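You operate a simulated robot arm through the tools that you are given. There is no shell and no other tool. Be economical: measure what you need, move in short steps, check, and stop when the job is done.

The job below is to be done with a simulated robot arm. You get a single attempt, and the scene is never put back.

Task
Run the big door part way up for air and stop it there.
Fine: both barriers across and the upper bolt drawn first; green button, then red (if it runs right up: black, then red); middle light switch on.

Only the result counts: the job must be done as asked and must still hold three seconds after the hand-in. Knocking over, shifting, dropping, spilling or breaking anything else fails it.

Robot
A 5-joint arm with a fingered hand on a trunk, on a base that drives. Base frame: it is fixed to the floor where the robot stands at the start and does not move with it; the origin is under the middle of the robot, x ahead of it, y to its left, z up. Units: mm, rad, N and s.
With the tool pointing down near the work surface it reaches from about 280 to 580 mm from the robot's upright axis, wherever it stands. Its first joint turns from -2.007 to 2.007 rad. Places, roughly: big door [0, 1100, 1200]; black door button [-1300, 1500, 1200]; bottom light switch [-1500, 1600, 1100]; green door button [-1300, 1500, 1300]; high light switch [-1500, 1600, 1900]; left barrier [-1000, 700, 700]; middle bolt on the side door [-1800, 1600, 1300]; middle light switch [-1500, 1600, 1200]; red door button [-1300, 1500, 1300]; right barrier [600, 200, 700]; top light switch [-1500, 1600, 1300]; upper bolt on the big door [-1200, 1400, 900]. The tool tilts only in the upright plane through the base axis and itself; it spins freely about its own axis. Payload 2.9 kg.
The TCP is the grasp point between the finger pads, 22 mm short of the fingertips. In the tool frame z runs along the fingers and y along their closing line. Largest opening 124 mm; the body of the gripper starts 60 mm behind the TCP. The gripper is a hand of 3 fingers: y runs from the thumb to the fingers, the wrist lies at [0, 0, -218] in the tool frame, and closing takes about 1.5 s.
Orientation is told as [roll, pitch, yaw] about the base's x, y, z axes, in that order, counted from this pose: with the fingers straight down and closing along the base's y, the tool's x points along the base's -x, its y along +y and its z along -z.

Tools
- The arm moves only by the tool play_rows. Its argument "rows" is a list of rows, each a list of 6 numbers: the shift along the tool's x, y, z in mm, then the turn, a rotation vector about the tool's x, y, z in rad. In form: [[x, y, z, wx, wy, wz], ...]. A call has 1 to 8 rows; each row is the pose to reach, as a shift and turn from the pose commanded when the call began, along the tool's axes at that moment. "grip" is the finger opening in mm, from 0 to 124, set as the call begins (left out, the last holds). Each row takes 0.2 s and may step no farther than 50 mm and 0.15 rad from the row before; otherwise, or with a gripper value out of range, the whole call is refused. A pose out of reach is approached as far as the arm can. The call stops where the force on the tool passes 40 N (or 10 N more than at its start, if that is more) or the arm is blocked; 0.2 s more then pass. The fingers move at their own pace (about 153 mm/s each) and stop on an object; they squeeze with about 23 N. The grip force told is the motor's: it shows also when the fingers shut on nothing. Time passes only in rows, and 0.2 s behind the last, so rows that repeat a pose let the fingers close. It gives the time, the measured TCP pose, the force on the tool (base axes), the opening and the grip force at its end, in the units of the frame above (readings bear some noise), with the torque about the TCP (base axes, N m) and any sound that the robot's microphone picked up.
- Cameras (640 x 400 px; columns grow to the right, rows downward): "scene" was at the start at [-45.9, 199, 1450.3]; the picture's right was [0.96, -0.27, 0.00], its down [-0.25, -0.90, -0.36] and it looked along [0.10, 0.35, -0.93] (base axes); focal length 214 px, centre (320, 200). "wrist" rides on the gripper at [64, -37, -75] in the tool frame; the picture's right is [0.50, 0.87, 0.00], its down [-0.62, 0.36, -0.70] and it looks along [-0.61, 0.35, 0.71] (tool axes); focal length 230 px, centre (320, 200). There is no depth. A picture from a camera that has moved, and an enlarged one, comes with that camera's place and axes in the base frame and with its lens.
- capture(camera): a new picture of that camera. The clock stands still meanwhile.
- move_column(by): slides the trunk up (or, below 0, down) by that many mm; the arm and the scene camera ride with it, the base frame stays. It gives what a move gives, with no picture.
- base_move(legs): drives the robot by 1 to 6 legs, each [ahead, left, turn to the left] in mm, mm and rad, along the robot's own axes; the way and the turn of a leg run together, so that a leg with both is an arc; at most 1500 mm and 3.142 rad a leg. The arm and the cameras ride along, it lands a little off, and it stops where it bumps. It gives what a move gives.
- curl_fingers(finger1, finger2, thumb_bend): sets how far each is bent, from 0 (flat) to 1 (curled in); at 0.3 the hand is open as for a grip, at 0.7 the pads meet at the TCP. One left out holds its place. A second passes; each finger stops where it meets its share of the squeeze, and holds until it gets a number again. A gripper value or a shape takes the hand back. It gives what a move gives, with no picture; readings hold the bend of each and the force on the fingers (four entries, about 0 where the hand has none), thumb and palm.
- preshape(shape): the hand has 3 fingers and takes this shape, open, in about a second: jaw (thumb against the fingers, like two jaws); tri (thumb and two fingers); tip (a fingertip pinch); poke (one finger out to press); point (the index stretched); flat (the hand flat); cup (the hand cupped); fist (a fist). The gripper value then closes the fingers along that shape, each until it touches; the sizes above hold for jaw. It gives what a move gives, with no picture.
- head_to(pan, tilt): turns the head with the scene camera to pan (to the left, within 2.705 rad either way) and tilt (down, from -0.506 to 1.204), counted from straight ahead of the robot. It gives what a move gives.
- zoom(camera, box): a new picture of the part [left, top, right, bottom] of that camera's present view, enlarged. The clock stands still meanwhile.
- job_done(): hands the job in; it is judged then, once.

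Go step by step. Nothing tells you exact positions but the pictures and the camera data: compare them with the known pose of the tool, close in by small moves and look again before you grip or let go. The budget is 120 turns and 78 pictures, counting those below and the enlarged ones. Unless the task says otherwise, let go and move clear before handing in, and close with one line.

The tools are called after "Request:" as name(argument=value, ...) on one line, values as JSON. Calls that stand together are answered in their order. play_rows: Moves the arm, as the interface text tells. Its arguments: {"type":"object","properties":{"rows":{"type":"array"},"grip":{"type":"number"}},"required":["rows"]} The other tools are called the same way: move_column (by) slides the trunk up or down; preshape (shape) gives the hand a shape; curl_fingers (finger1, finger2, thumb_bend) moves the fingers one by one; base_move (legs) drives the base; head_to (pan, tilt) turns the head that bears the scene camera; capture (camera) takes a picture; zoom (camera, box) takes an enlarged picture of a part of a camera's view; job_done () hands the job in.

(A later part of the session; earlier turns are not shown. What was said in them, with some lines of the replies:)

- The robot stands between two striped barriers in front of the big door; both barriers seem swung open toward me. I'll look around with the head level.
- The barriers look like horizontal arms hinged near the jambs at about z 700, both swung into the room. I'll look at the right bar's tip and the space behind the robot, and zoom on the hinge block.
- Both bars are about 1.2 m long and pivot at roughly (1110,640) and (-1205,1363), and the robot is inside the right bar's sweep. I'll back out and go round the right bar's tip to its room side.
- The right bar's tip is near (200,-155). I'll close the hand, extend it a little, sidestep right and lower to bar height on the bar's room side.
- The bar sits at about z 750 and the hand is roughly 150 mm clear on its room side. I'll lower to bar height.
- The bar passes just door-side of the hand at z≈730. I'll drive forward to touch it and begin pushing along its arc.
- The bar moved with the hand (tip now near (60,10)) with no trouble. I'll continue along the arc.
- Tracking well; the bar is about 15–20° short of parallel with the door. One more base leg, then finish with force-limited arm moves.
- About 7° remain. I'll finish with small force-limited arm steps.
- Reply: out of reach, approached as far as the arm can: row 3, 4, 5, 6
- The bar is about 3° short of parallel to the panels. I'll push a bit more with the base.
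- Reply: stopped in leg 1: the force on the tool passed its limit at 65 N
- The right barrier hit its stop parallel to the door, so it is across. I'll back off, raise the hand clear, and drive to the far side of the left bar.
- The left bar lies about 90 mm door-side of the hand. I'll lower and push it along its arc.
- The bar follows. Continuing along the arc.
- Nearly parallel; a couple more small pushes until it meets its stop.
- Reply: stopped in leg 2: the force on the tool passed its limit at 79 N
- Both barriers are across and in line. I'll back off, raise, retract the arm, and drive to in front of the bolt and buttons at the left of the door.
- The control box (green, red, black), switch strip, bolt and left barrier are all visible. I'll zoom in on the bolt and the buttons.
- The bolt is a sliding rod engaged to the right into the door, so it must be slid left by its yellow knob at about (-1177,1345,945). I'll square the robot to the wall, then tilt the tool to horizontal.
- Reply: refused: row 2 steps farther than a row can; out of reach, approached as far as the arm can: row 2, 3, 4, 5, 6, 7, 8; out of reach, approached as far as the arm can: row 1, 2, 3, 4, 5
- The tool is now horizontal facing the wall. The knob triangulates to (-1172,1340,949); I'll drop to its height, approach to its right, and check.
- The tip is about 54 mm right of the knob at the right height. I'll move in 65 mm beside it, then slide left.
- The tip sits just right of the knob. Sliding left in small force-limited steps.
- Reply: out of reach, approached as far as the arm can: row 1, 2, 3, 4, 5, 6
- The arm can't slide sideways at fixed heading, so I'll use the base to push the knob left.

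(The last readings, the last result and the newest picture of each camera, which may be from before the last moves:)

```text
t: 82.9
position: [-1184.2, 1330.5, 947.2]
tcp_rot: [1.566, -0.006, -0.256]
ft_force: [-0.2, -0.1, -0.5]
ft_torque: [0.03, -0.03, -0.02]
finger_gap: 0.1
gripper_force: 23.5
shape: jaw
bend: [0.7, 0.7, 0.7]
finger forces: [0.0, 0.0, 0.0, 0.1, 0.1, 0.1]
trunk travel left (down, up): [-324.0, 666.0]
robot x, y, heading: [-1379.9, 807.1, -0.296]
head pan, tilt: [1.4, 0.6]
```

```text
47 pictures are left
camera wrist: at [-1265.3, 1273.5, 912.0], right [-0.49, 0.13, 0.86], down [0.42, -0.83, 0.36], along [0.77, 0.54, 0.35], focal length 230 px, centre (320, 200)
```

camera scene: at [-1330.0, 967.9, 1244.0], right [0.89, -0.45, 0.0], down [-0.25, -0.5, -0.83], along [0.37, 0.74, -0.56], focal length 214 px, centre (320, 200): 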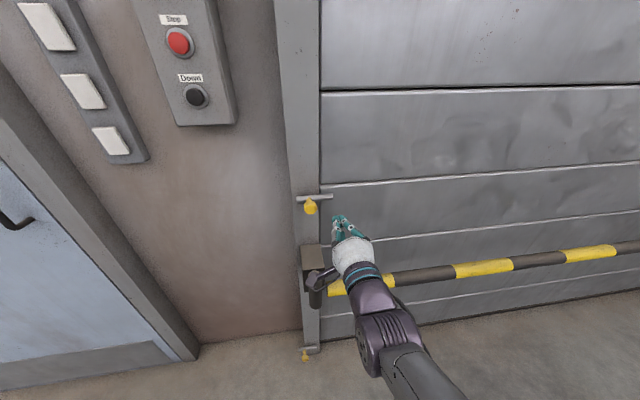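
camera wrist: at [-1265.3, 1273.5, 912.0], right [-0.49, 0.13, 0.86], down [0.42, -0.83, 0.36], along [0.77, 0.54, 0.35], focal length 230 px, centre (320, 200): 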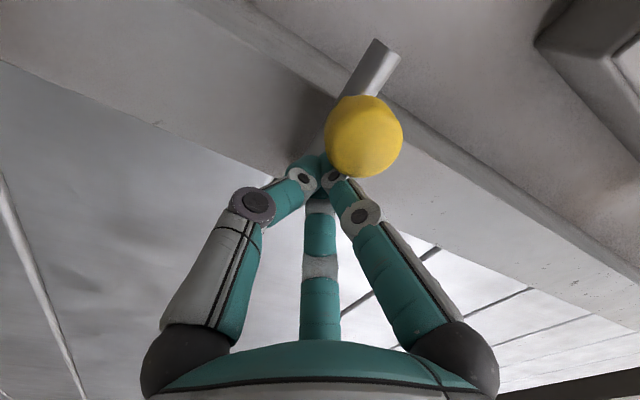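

The knob is moving with the fingers. Pushing further left until the stop.

Request:
base_move(legs=[[-40, 0, 0]])

Request:
capture(camera="scene")

```text
t: 83.7
position: [-1189.2, 1331.8, 952.6]
tcp_rot: [1.573, -0.002, -0.276]
ft_force: [12.8, -8.1, 2.3]
ft_torque: [0.02, 0.05, 0.07]
finger_gap: 0.0
gripper_force: 23.2
shape: jaw
bend: [0.7, 0.7, 0.7]
finger forces: [15.0, 0.0, 0.0, 0.0, 0.0, 0.1]
trunk travel left (down, up): [-324.0, 666.0]
robot x, y, heading: [-1398.4, 815.3, -0.301]
head pan, tilt: [1.4, 0.6]
stopped in leg 1: the force on the tool passed its limit at 50 N (the readings are from after the stop); the commanded pose is now the measured one
```

```text
46 pictures are left
camera scene: at [-1372.2, 1046.5, 1244.3], right [0.89, -0.45, 0.0], down [-0.26, -0.5, -0.83], along [0.37, 0.74, -0.56], focal length 214 px, centre (320, 200)
```

scene: 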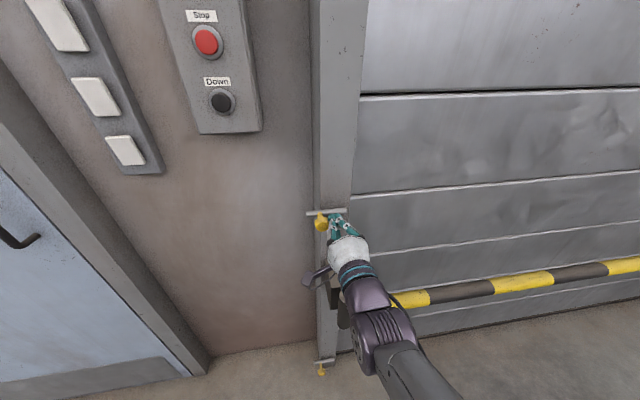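

It hit the stop with the rod end at the jamb edge. I'll back off and zoom to check.

Request:
base_move(legs=[[20, 0, 0], [0, -110, 0]])

Request:
zoom(camera="scene", box=[260, 120, 420, 220])

```text
t: 85.3
position: [-1207.0, 1221.8, 951.6]
tcp_rot: [1.573, -0.005, -0.269]
ft_force: [-0.2, -0.9, 0.1]
ft_torque: [-0.02, 0.04, 0.0]
finger_gap: 0.1
gripper_force: 23.5
shape: jaw
bend: [0.7, 0.7, 0.7]
finger forces: [0.0, 0.0, 0.1, 0.0, 0.0, 0.0]
trunk travel left (down, up): [-324.0, 666.0]
robot x, y, heading: [-1412.0, 703.4, -0.303]
head pan, tilt: [1.4, 0.6]
```

```text
4.00 times, centred on (340, 170) of scene
camera zoom: at [-1388.9, 937.7, 1244.0], right [0.89, -0.45, 0.0], down [-0.26, -0.5, -0.83], along [0.37, 0.74, -0.56], focal length 858 px, centre (240, 320)
```

zoom: 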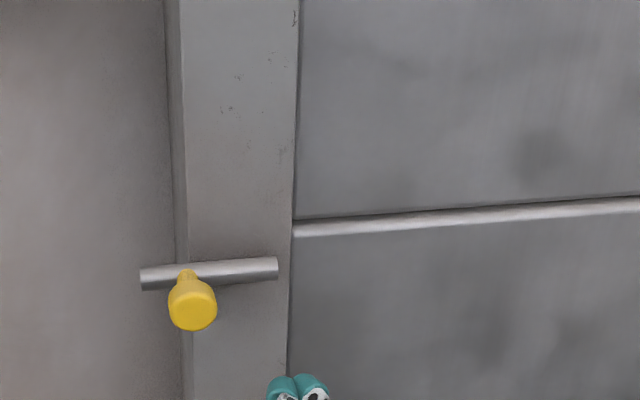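

The bolt is clearly drawn clear of the door. Buttons triangulate to green (-1342,1480,1345), red z≈1263, black z≈1181; I'll raise and move in front of green.

Request:
move_column(by=393)

Request:
base_move(legs=[[-204, 0, 0]])

Request:
play_rows(rows=[[0, 0, -30, 0, 0, 0], [0, 0, -60, 0, 0, 0]])

Request:
base_move(legs=[[0, 130, 0]])

Request:
capture(camera="scene")

Request:
capture(camera="wrist")

```text
t: 89.1
position: [-1207.4, 1222.7, 1343.7]
tcp_rot: [1.574, -0.005, -0.271]
ft_force: [0.5, 0.2, -0.5]
ft_torque: [0.02, 0.02, 0.01]
finger_gap: 0.3
gripper_force: 22.7
shape: jaw
bend: [0.7, 0.7, 0.7]
finger forces: [0.0, 0.0, 0.0, 0.1, 0.0, 0.0]
trunk travel left (down, up): [-717.0, 273.0]
robot x, y, heading: [-1413.4, 702.7, -0.298]
head pan, tilt: [1.4, 0.6]
```

```text
t: 90.7
position: [-1402.8, 1282.8, 1344.7]
tcp_rot: [1.572, -0.006, -0.273]
ft_force: [1.5, 1.1, -0.2]
ft_torque: [0.0, 0.0, -0.04]
finger_gap: 0.0
gripper_force: 22.8
shape: jaw
bend: [0.7, 0.7, 0.7]
finger forces: [0.1, 0.0, 0.0, 0.0, 0.1, 0.0]
trunk travel left (down, up): [-717.0, 273.0]
robot x, y, heading: [-1611.0, 763.3, -0.304]
head pan, tilt: [1.4, 0.6]
```

```text
t: 91.3
position: [-1419.4, 1223.5, 1345.5]
tcp_rot: [1.572, -0.007, -0.272]
ft_force: [0.0, -0.5, 0.1]
ft_torque: [0.0, 0.0, 0.01]
finger_gap: 0.0
gripper_force: 23.1
shape: jaw
bend: [0.7, 0.7, 0.7]
finger forces: [0.0, 0.0, 0.1, 0.0, 0.0, 0.0]
trunk travel left (down, up): [-717.0, 273.0]
robot x, y, heading: [-1608.1, 763.1, -0.301]
head pan, tilt: [1.4, 0.6]
```

```text
t: 92.6
position: [-1379.1, 1347.7, 1342.8]
tcp_rot: [1.573, -0.005, -0.272]
ft_force: [-0.4, -0.1, 0.1]
ft_torque: [-0.02, 0.01, 0.01]
finger_gap: 0.0
gripper_force: 23.7
shape: jaw
bend: [0.7, 0.7, 0.7]
finger forces: [0.0, 0.0, 0.0, 0.0, 0.0, 0.0]
trunk travel left (down, up): [-717.0, 273.0]
robot x, y, heading: [-1568.9, 889.1, -0.299]
head pan, tilt: [1.4, 0.6]
```

```text
44 pictures are left
camera scene: at [-1545.4, 1122.5, 1636.9], right [0.89, -0.45, 0.0], down [-0.26, -0.5, -0.82], along [0.37, 0.73, -0.57], focal length 214 px, centre (320, 200)
```

scene: 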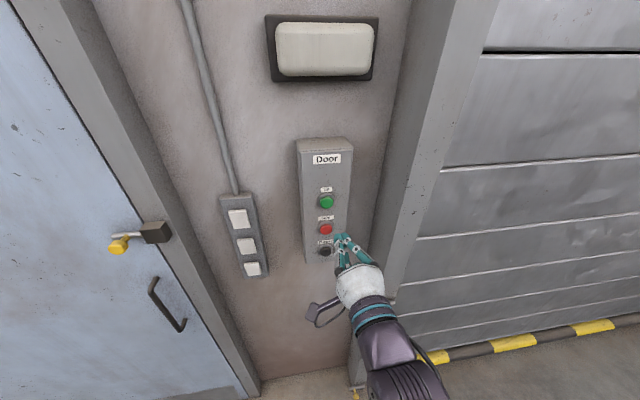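

```text
43 pictures are left
camera wrist: at [-1461.0, 1292.0, 1307.7], right [-0.49, 0.13, 0.86], down [0.4, -0.84, 0.36], along [0.77, 0.52, 0.35], focal length 230 px, centre (320, 200)
```

wrist: 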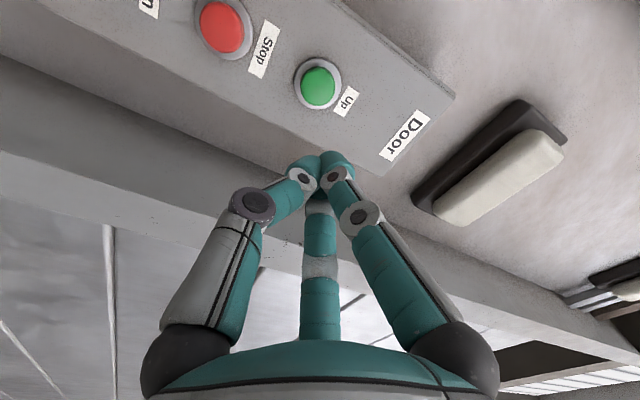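

Green is at about (-1346,1483,1342). I'll move in to about 40 mm from it and centre.

Request:
base_move(legs=[[-7, 80, 0]])

Request:
capture(camera="wrist")

```text
t: 93.6
position: [-1362.1, 1427.2, 1343.9]
tcp_rot: [1.571, -0.004, -0.27]
ft_force: [-0.5, 0.1, -0.8]
ft_torque: [0.0, 0.02, 0.03]
finger_gap: 0.2
gripper_force: 23.0
shape: jaw
bend: [0.7, 0.7, 0.7]
finger forces: [0.0, 0.0, 0.0, 0.0, 0.0, 0.1]
trunk travel left (down, up): [-717.0, 273.0]
robot x, y, heading: [-1553.3, 965.5, -0.3]
head pan, tilt: [1.4, 0.6]
```

```text
42 pictures are left
camera wrist: at [-1444.2, 1371.0, 1307.4], right [-0.49, 0.13, 0.86], down [0.41, -0.84, 0.36], along [0.77, 0.52, 0.35], focal length 230 px, centre (320, 200)
```

wrist: 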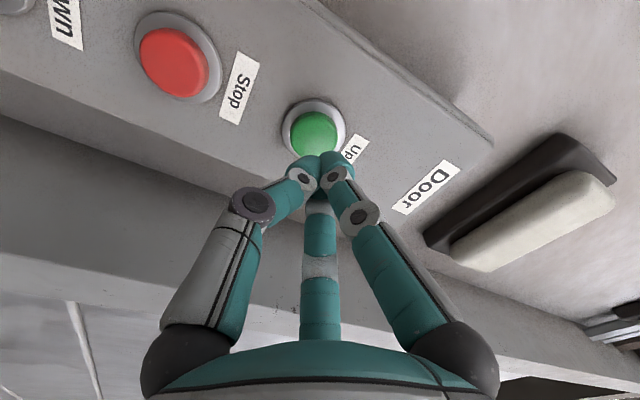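

Aligned within a few mm. Pressing green in small steps, then retracting.

Request:
play_rows(rows=[[2, -2, 25, 0, 0, 0], [2, -2, 34, 0, 0, 0], [2, -2, 38, 0, 0, 0], [2, -2, 42, 0, 0, 0], [2, -2, 46, 0, 0, 0], [2, -2, 10, 0, 0, 0], [0, 0, -20, 0, 0, 0]])

```text
t: 95.2
position: [-1367.9, 1404.5, 1347.0]
tcp_rot: [1.574, -0.006, -0.272]
ft_force: [-0.1, -0.1, 0.3]
ft_torque: [-0.03, -0.02, 0.01]
finger_gap: 0.2
gripper_force: 22.9
shape: jaw
bend: [0.7, 0.7, 0.7]
finger forces: [0.0, 0.0, 0.1, 0.1, 0.0, 0.0]
trunk travel left (down, up): [-717.0, 273.0]
robot x, y, heading: [-1552.6, 963.9, -0.302]
head pan, tilt: [1.4, 0.6]
heard: click
```

A click was heard. Checking whether the door is moving (the clock stands still).

Request:
capture(camera="scene")

Request:
move_column(by=-83)

Request:
capture(camera="scene")

Request:
capture(camera="wrist")

```text
41 pictures are left
camera scene: at [-1529.4, 1197.8, 1637.3], right [0.89, -0.45, 0.0], down [-0.26, -0.5, -0.83], along [0.37, 0.74, -0.56], focal length 214 px, centre (320, 200)
```

scene: 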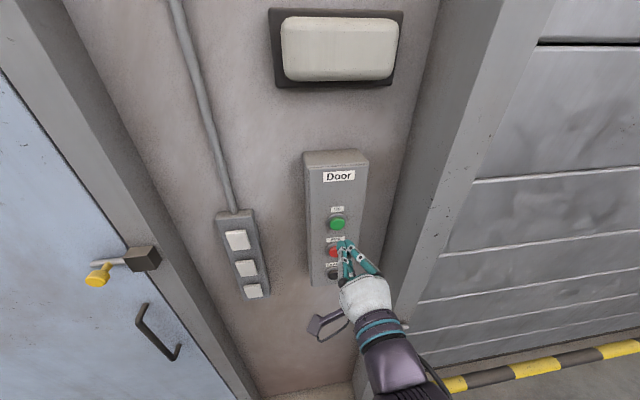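

```text
t: 96.4
position: [-1367.6, 1408.0, 1262.4]
tcp_rot: [1.572, -0.004, -0.272]
ft_force: [-0.1, -0.6, 0.4]
ft_torque: [0.03, 0.0, -0.04]
finger_gap: 0.0
gripper_force: 22.7
shape: jaw
bend: [0.7, 0.7, 0.7]
finger forces: [0.0, 0.0, 0.1, 0.0, 0.0, 0.0]
trunk travel left (down, up): [-634.0, 356.0]
robot x, y, heading: [-1553.2, 965.0, -0.304]
head pan, tilt: [1.4, 0.6]
```

```text
40 pictures are left
camera scene: at [-1528.9, 1200.2, 1553.9], right [0.89, -0.45, 0.0], down [-0.26, -0.5, -0.83], along [0.37, 0.74, -0.56], focal length 214 px, centre (320, 200)
```

scene: 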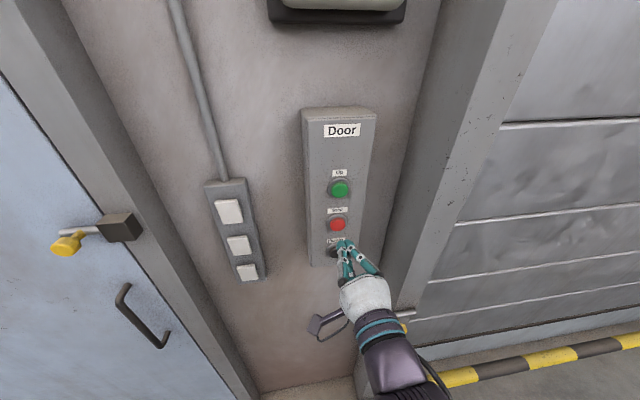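

```text
39 pictures are left
camera wrist: at [-1449.6, 1351.4, 1225.1], right [-0.49, 0.13, 0.86], down [0.4, -0.84, 0.36], along [0.77, 0.52, 0.35], focal length 230 px, centre (320, 200)
```

wrist: 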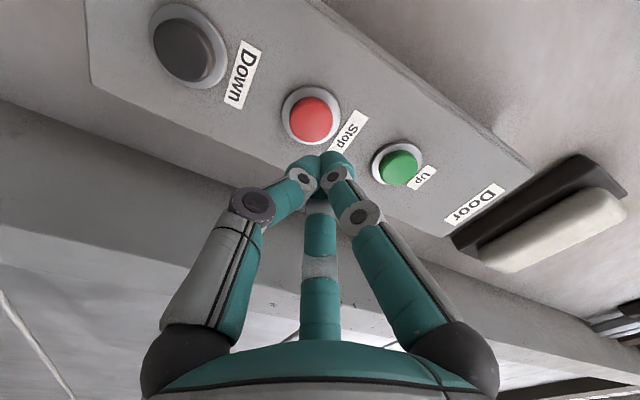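

Aligned in front of red. I'll turn the head to see how far the door has risen before stopping it.

Request:
head_to(pan=0.8, tilt=0.5)

Request:
capture(camera="scene")

```text
t: 97.4
position: [-1367.8, 1406.6, 1262.0]
tcp_rot: [1.573, -0.004, -0.27]
ft_force: [-0.2, -0.2, 0.1]
ft_torque: [0.0, 0.02, 0.04]
finger_gap: 0.0
gripper_force: 22.6
shape: jaw
bend: [0.7, 0.7, 0.7]
finger forces: [0.0, 0.0, 0.1, 0.0, 0.0, 0.0]
trunk travel left (down, up): [-634.0, 356.0]
robot x, y, heading: [-1555.6, 964.4, -0.303]
head pan, tilt: [0.799, 0.499]
```

```text
38 pictures are left
camera scene: at [-1489.1, 1165.1, 1563.0], right [0.48, -0.88, 0.0], down [-0.42, -0.23, -0.88], along [0.77, 0.42, -0.48], focal length 214 px, centre (320, 200)
```

scene: 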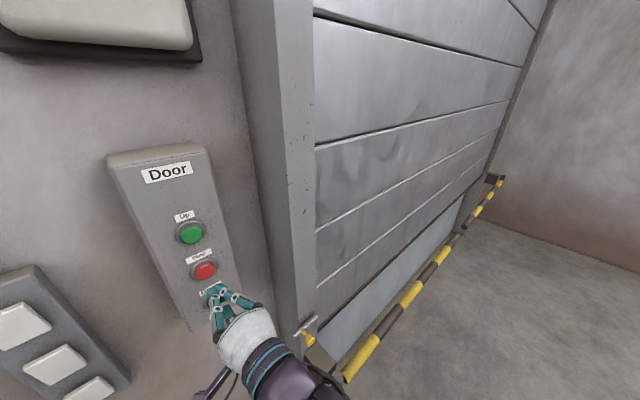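

The door is rising (bottom edge about z 0.5 m, roughly 0.16 m/s). I'll press red now, landing at around a third open.

Request:
play_rows(rows=[[1, 0, 20, 0, 0, 0], [1, 0, 30, 0, 0, 0], [1, 0, 45, 0, 0, 0], [1, 0, 55, 0, 0, 0], [1, 0, 60, 0, 0, 0], [1, 0, 64, 0, 0, 0], [1, 0, 68, 0, 0, 0], [0, 0, 20, 0, 0, 0]])

Request:
capture(camera="scene")

```text
t: 99.2
position: [-1363.6, 1425.7, 1264.8]
tcp_rot: [1.577, -0.005, -0.271]
ft_force: [-0.1, -0.1, -0.6]
ft_torque: [-0.06, -0.02, 0.02]
finger_gap: 0.0
gripper_force: 23.1
shape: jaw
bend: [0.7, 0.7, 0.7]
finger forces: [0.1, 0.0, 0.0, 0.1, 0.0, 0.0]
trunk travel left (down, up): [-634.0, 356.0]
robot x, y, heading: [-1554.5, 966.0, -0.3]
head pan, tilt: [0.799, 0.499]
heard: click
```

```text
37 pictures are left
camera scene: at [-1489.7, 1162.6, 1563.5], right [0.48, -0.88, 0.0], down [-0.42, -0.23, -0.88], along [0.77, 0.42, -0.48], focal length 214 px, centre (320, 200)
```

scene: 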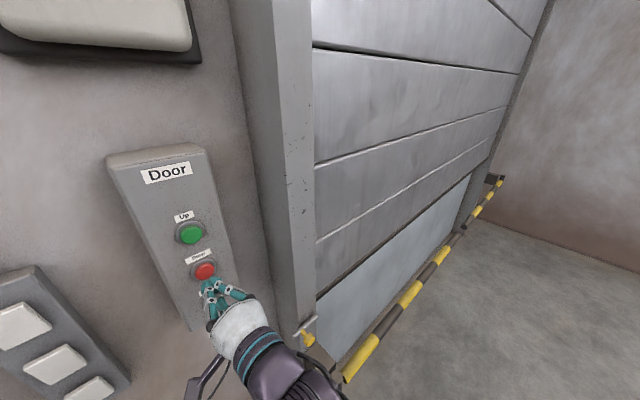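

Red clicked. I'll back off, move left to the switch strip, look at the door again and zoom on the switches.

Request:
base_move(legs=[[0, -80, 0], [-180, 0, 0]])

Request:
capture(camera="scene")

Request:
head_to(pan=1.6, tilt=0.5)

Request:
capture(camera="scene")

Request:
capture(camera="wrist")

```text
t: 101.4
position: [-1559.2, 1403.3, 1262.5]
tcp_rot: [1.573, -0.006, -0.272]
ft_force: [0.8, -0.8, 0.0]
ft_torque: [-0.05, 0.0, 0.0]
finger_gap: 0.0
gripper_force: 22.9
shape: jaw
bend: [0.7, 0.7, 0.7]
finger forces: [0.0, 0.0, 0.1, 0.1, 0.0, 0.0]
trunk travel left (down, up): [-634.0, 356.0]
robot x, y, heading: [-1749.9, 940.9, -0.303]
head pan, tilt: [0.799, 0.499]
```

```text
36 pictures are left
camera scene: at [-1685.1, 1141.8, 1563.0], right [0.48, -0.88, 0.0], down [-0.42, -0.23, -0.88], along [0.77, 0.42, -0.48], focal length 214 px, centre (320, 200)
```

scene: 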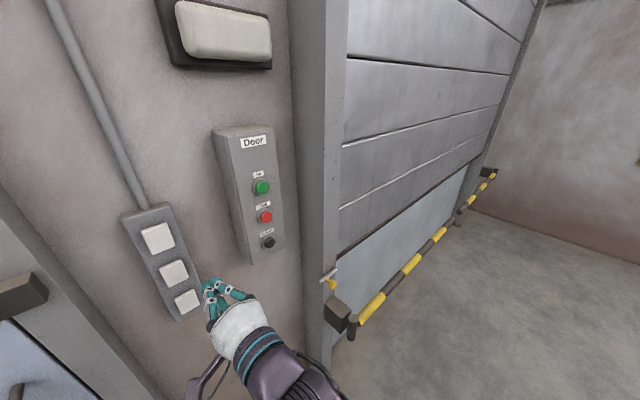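

```text
t: 102.5
position: [-1557.3, 1402.4, 1262.9]
tcp_rot: [1.574, -0.006, -0.274]
ft_force: [-0.9, -0.1, -0.3]
ft_torque: [0.02, 0.02, -0.02]
finger_gap: 0.0
gripper_force: 22.6
shape: jaw
bend: [0.7, 0.7, 0.7]
finger forces: [0.1, 0.0, 0.0, 0.0, 0.0, 0.1]
trunk travel left (down, up): [-634.0, 356.0]
robot x, y, heading: [-1747.9, 940.6, -0.302]
head pan, tilt: [1.6, 0.499]
```

```text
35 pictures are left
camera scene: at [-1739.4, 1185.6, 1563.0], right [0.96, -0.27, 0.0], down [-0.13, -0.46, -0.88], along [0.24, 0.85, -0.48], focal length 214 px, centre (320, 200)
```

scene: 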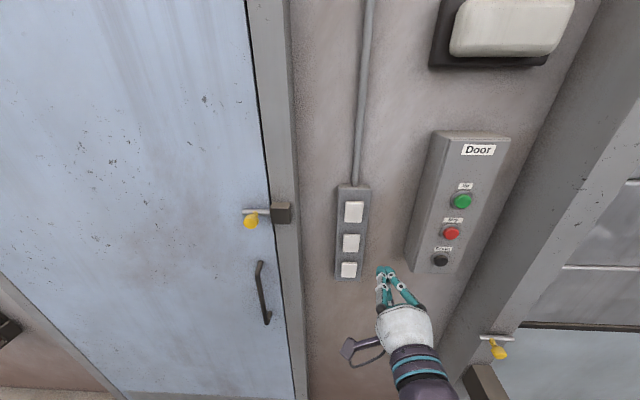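

```text
34 pictures are left
camera wrist: at [-1639.0, 1346.7, 1225.7], right [-0.49, 0.13, 0.86], down [0.4, -0.84, 0.36], along [0.78, 0.52, 0.35], focal length 230 px, centre (320, 200)
```

wrist: 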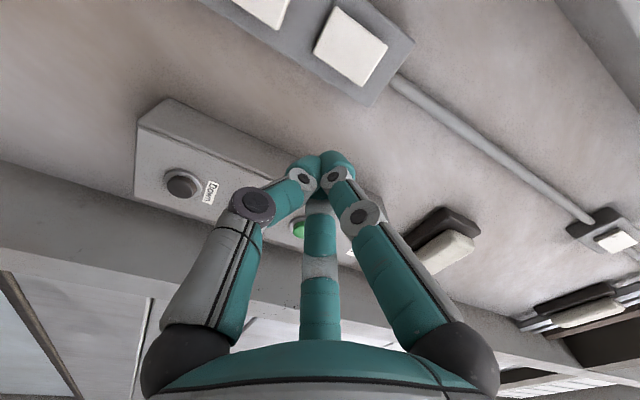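

The door has stayed where it was (bottom edge about 0.9 m). Middle switch is near (-1536,1597,1187); zooming to see its rocker shape.

Request:
zoom(camera="scene", box=[310, 180, 410, 290])

Request:
move_column(by=-75)

Request:
zoom(camera="wrist", box=[180, 0, 460, 150])

```text
3.64 times, centred on (360, 235) of scene
camera zoom: at [-1739.4, 1185.6, 1563.0], right [0.96, -0.27, 0.0], down [-0.13, -0.46, -0.88], along [0.24, 0.85, -0.48], focal length 780 px, centre (174, 73)
```

zoom: 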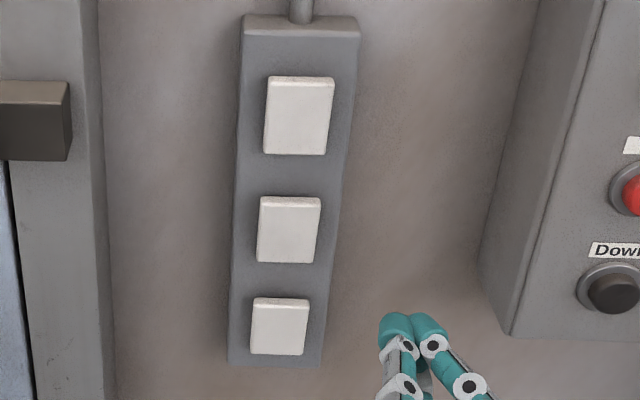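

```text
t: 103.6
position: [-1558.3, 1402.3, 1187.1]
tcp_rot: [1.572, -0.005, -0.274]
ft_force: [-1.4, -0.4, -0.5]
ft_torque: [0.0, -0.02, 0.0]
finger_gap: 0.0
gripper_force: 23.1
shape: jaw
bend: [0.7, 0.7, 0.7]
finger forces: [0.1, 0.0, 0.0, 0.0, 0.1, 0.0]
trunk travel left (down, up): [-559.0, 431.0]
robot x, y, heading: [-1749.3, 945.0, -0.297]
head pan, tilt: [1.6, 0.499]
```

```text
2.29 times, centred on (320, 75) of wrist
camera zoom: at [-1639.1, 1346.7, 1150.7], right [-0.49, 0.13, 0.86], down [0.4, -0.84, 0.36], along [0.78, 0.52, 0.35], focal length 526 px, centre (320, 486)
```

zoom: 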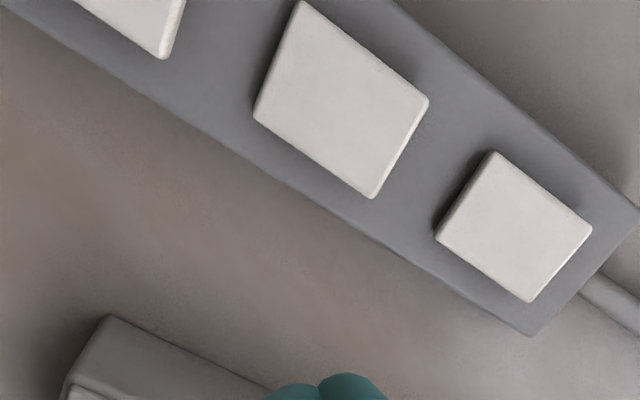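

Rockers look upright with the tops slightly proud (off). Middle switch centre is about (-1537,1599,1178); I'll line up on its upper half.

Request:
base_move(legs=[[-37, 0, 0], [0, 125, 0]])

Request:
move_column(by=8)

Request:
capture(camera="wrist")

Request:
capture(camera="scene")

```text
t: 105.3
position: [-1554.7, 1533.3, 1187.1]
tcp_rot: [1.57, -0.005, -0.274]
ft_force: [0.3, 0.0, -1.3]
ft_torque: [0.0, 0.0, -0.01]
finger_gap: 0.4
gripper_force: 23.1
shape: jaw
bend: [0.7, 0.7, 0.7]
finger forces: [0.1, 0.1, 0.0, 0.0, 0.0, 0.1]
trunk travel left (down, up): [-559.0, 431.0]
robot x, y, heading: [-1744.7, 1072.0, -0.305]
head pan, tilt: [1.6, 0.499]
```

```text
t: 105.9
position: [-1554.7, 1533.8, 1196.7]
tcp_rot: [1.573, -0.005, -0.273]
ft_force: [0.1, 0.7, -0.3]
ft_torque: [-0.02, 0.01, 0.01]
finger_gap: 0.0
gripper_force: 22.7
shape: jaw
bend: [0.7, 0.7, 0.7]
finger forces: [0.0, 0.0, 0.0, 0.0, 0.1, 0.0]
trunk travel left (down, up): [-567.0, 423.0]
robot x, y, heading: [-1743.8, 1073.2, -0.3]
head pan, tilt: [1.6, 0.499]
```

```text
31 pictures are left
camera wrist: at [-1636.3, 1477.1, 1158.7], right [-0.49, 0.13, 0.86], down [0.4, -0.84, 0.36], along [0.78, 0.52, 0.35], focal length 230 px, centre (320, 200)
```

wrist: 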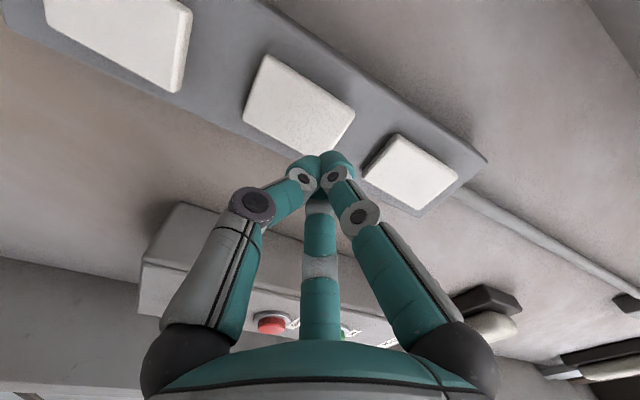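

```text
30 pictures are left
camera scene: at [-1736.9, 1316.1, 1496.0], right [0.96, -0.27, 0.0], down [-0.13, -0.46, -0.88], along [0.24, 0.85, -0.48], focal length 214 px, centre (320, 200)
```

scene: 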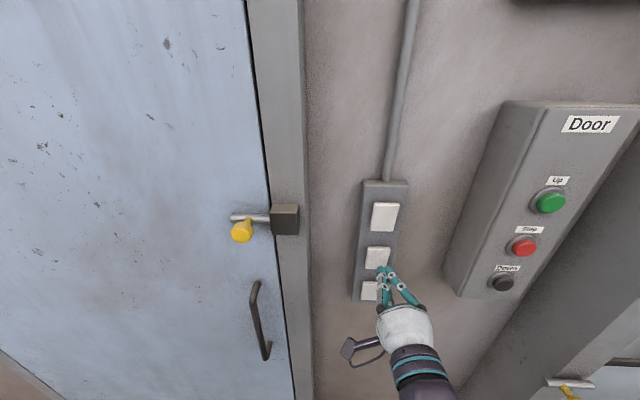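

Tip is aligned on the upper half of the middle rocker, about 44 mm away. Pressing.

Request:
play_rows(rows=[[4, -4, 30, 0, 0, 0], [4, -4, 40, 0, 0, 0], [4, -4, 45, 0, 0, 0], [4, -4, 49, 0, 0, 0], [4, -4, 53, 0, 0, 0], [4, -4, 57, 0, 0, 0], [4, -4, 15, 0, 0, 0], [0, 0, -20, 0, 0, 0]])

Request:
capture(camera="wrist")

Request:
capture(camera="scene")

```text
t: 107.2
position: [-1546.0, 1573.8, 1197.7]
tcp_rot: [1.58, -0.004, -0.267]
ft_force: [-10.3, -33.2, -0.8]
ft_torque: [-0.02, 0.0, -0.24]
finger_gap: 0.1
gripper_force: 22.5
shape: jaw
bend: [0.7, 0.7, 0.7]
finger forces: [0.0, 75.4, 0.1, 0.1, 0.0, 0.1]
trunk travel left (down, up): [-567.0, 423.0]
robot x, y, heading: [-1746.6, 1068.1, -0.303]
head pan, tilt: [1.6, 0.499]
heard: click
stopped in row 6: the force on the tool passed its limit at 46 N (the readings are from after the stop); the commanded pose is now the measured one
```

```text
29 pictures are left
camera wrist: at [-1627.6, 1518.1, 1158.7], right [-0.49, 0.13, 0.86], down [0.41, -0.84, 0.35], along [0.77, 0.52, 0.36], focal length 230 px, centre (320, 200)
```

wrist: 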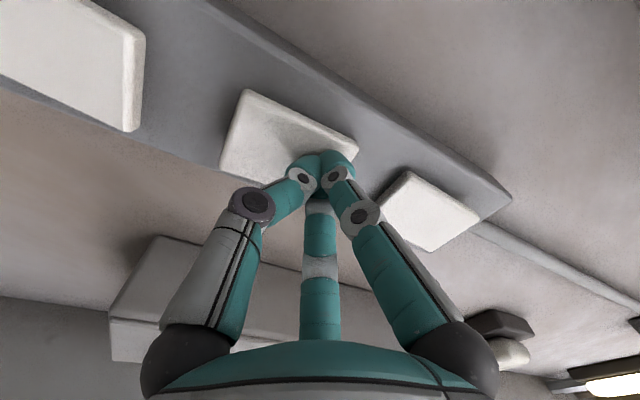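

```text
28 pictures are left
camera scene: at [-1740.7, 1303.3, 1498.1], right [0.96, -0.27, 0.0], down [-0.13, -0.45, -0.88], along [0.24, 0.85, -0.47], focal length 214 px, centre (320, 200)
```

scene: 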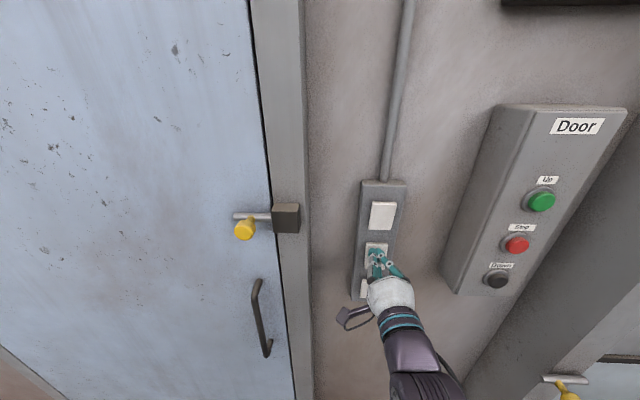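

It clicked, and a lamp at the right edge of the wrist view is now lit. Retracting and checking switches, lamp and door.

Request:
play_rows(rows=[[0, 0, -30, 0, 0, 0], [0, 0, -60, 0, 0, 0]])

Request:
base_move(legs=[[0, -200, 0]])

Request:
zoom(camera="scene", box=[310, 130, 410, 240])

Request:
head_to(pan=1.0, tilt=0.2)

Request:
capture(camera="scene")

```text
t: 107.8
position: [-1560.7, 1525.6, 1191.1]
tcp_rot: [1.571, -0.005, -0.266]
ft_force: [0.4, -0.6, -0.6]
ft_torque: [0.02, -0.01, 0.01]
finger_gap: 0.0
gripper_force: 23.1
shape: jaw
bend: [0.7, 0.7, 0.7]
finger forces: [0.0, 0.0, 0.1, 0.0, 0.0, 0.1]
trunk travel left (down, up): [-567.0, 423.0]
robot x, y, heading: [-1745.0, 1070.9, -0.3]
head pan, tilt: [1.6, 0.499]
```

```text
t: 109.4
position: [-1619.9, 1335.5, 1191.1]
tcp_rot: [1.571, -0.004, -0.264]
ft_force: [-0.4, 0.6, 0.6]
ft_torque: [-0.01, 0.01, 0.03]
finger_gap: 0.0
gripper_force: 23.2
shape: jaw
bend: [0.7, 0.7, 0.7]
finger forces: [0.0, 0.0, 0.0, 0.0, 0.0, 0.0]
trunk travel left (down, up): [-567.0, 423.0]
robot x, y, heading: [-1803.5, 882.3, -0.308]
head pan, tilt: [1.6, 0.499]
```

```text
3.64 times, centred on (360, 185) of scene
camera zoom: at [-1797.0, 1123.7, 1496.2], right [0.96, -0.27, 0.0], down [-0.13, -0.46, -0.88], along [0.24, 0.85, -0.48], focal length 780 px, centre (174, 254)
```

zoom: 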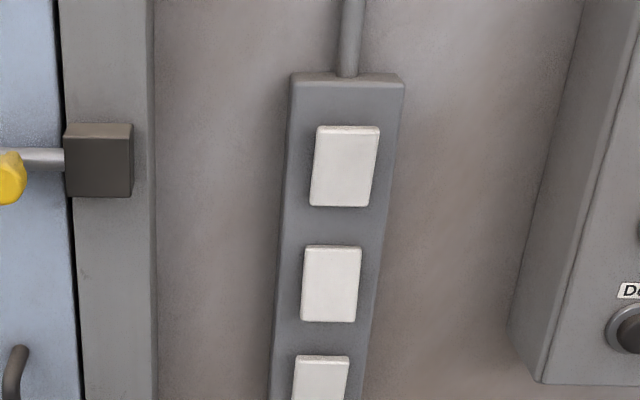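

```text
t: 110.4
position: [-1620.2, 1336.2, 1191.6]
tcp_rot: [1.57, -0.004, -0.264]
ft_force: [-0.5, -0.1, -0.2]
ft_torque: [0.01, 0.02, 0.01]
finger_gap: 0.0
gripper_force: 23.1
shape: jaw
bend: [0.7, 0.7, 0.7]
finger forces: [0.0, 0.1, 0.1, 0.0, 0.0, 0.1]
trunk travel left (down, up): [-567.0, 423.0]
robot x, y, heading: [-1808.0, 884.7, -0.301]
head pan, tilt: [1.0, 0.201]
```

```text
26 pictures are left
camera scene: at [-1749.7, 1097.2, 1523.6], right [0.64, -0.77, 0.0], down [-0.15, -0.13, -0.98], along [0.75, 0.63, -0.2], focal length 214 px, centre (320, 200)
```

scene: 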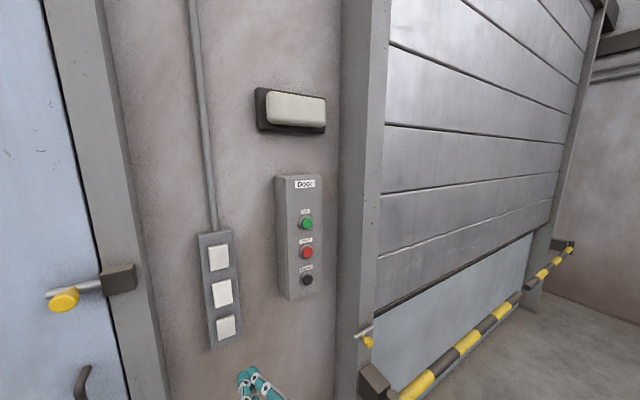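

The middle rocker now sits with its top in, unlike its neighbours. A quick look up at the lamps and the door to confirm it stays put.

Request:
head_to(pan=1.2, tilt=-0.45)

Request:
capture(camera="scene")

Request:
head_to(pan=1.0, tilt=0.2)

Request:
capture(camera="scene")

```text
t: 111.4
position: [-1619.8, 1335.6, 1189.1]
tcp_rot: [1.571, -0.006, -0.266]
ft_force: [0.5, 0.4, -0.7]
ft_torque: [-0.01, 0.03, -0.03]
finger_gap: 0.1
gripper_force: 23.3
shape: jaw
bend: [0.7, 0.7, 0.7]
finger forces: [0.0, 0.0, 0.0, 0.0, 0.0, 0.0]
trunk travel left (down, up): [-567.0, 423.0]
robot x, y, heading: [-1805.9, 876.4, -0.301]
head pan, tilt: [1.201, -0.45]
```

```text
25 pictures are left
camera scene: at [-1777.3, 1092.2, 1578.7], right [0.78, -0.62, 0.0], down [0.27, 0.34, -0.9], along [0.56, 0.7, 0.43], focal length 214 px, centre (320, 200)
```

scene: 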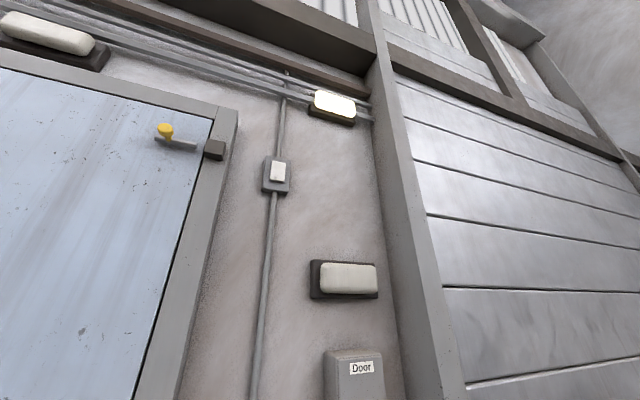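

```text
t: 112.5
position: [-1619.0, 1336.3, 1191.5]
tcp_rot: [1.571, -0.005, -0.265]
ft_force: [0.2, 0.1, 0.0]
ft_torque: [0.01, 0.04, 0.03]
finger_gap: 0.0
gripper_force: 22.9
shape: jaw
bend: [0.7, 0.7, 0.7]
finger forces: [0.0, 0.1, 0.0, 0.1, 0.1, 0.0]
trunk travel left (down, up): [-567.0, 423.0]
robot x, y, heading: [-1804.1, 879.4, -0.303]
head pan, tilt: [1.0, 0.201]
```

```text
24 pictures are left
camera scene: at [-1749.7, 1097.2, 1523.8], right [0.64, -0.77, 0.0], down [-0.15, -0.13, -0.98], along [0.75, 0.63, -0.2], focal length 214 px, centre (320, 200)
```

scene: 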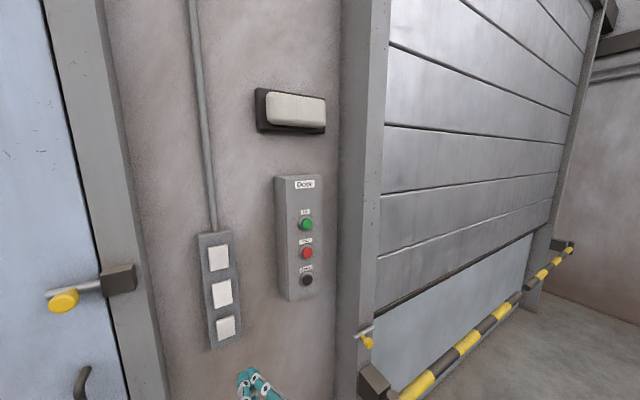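

The door hasn't moved between the two pictures. Both barriers are across, the upper bolt is drawn, the lamp is lit and the hand is clear of everything, so I'm handing in.

Request:
job_done()

```text
The job is handed in.
```

The big door is stopped about a third of the way up, with both barriers across, the upper bolt drawn and the middle light switch on.
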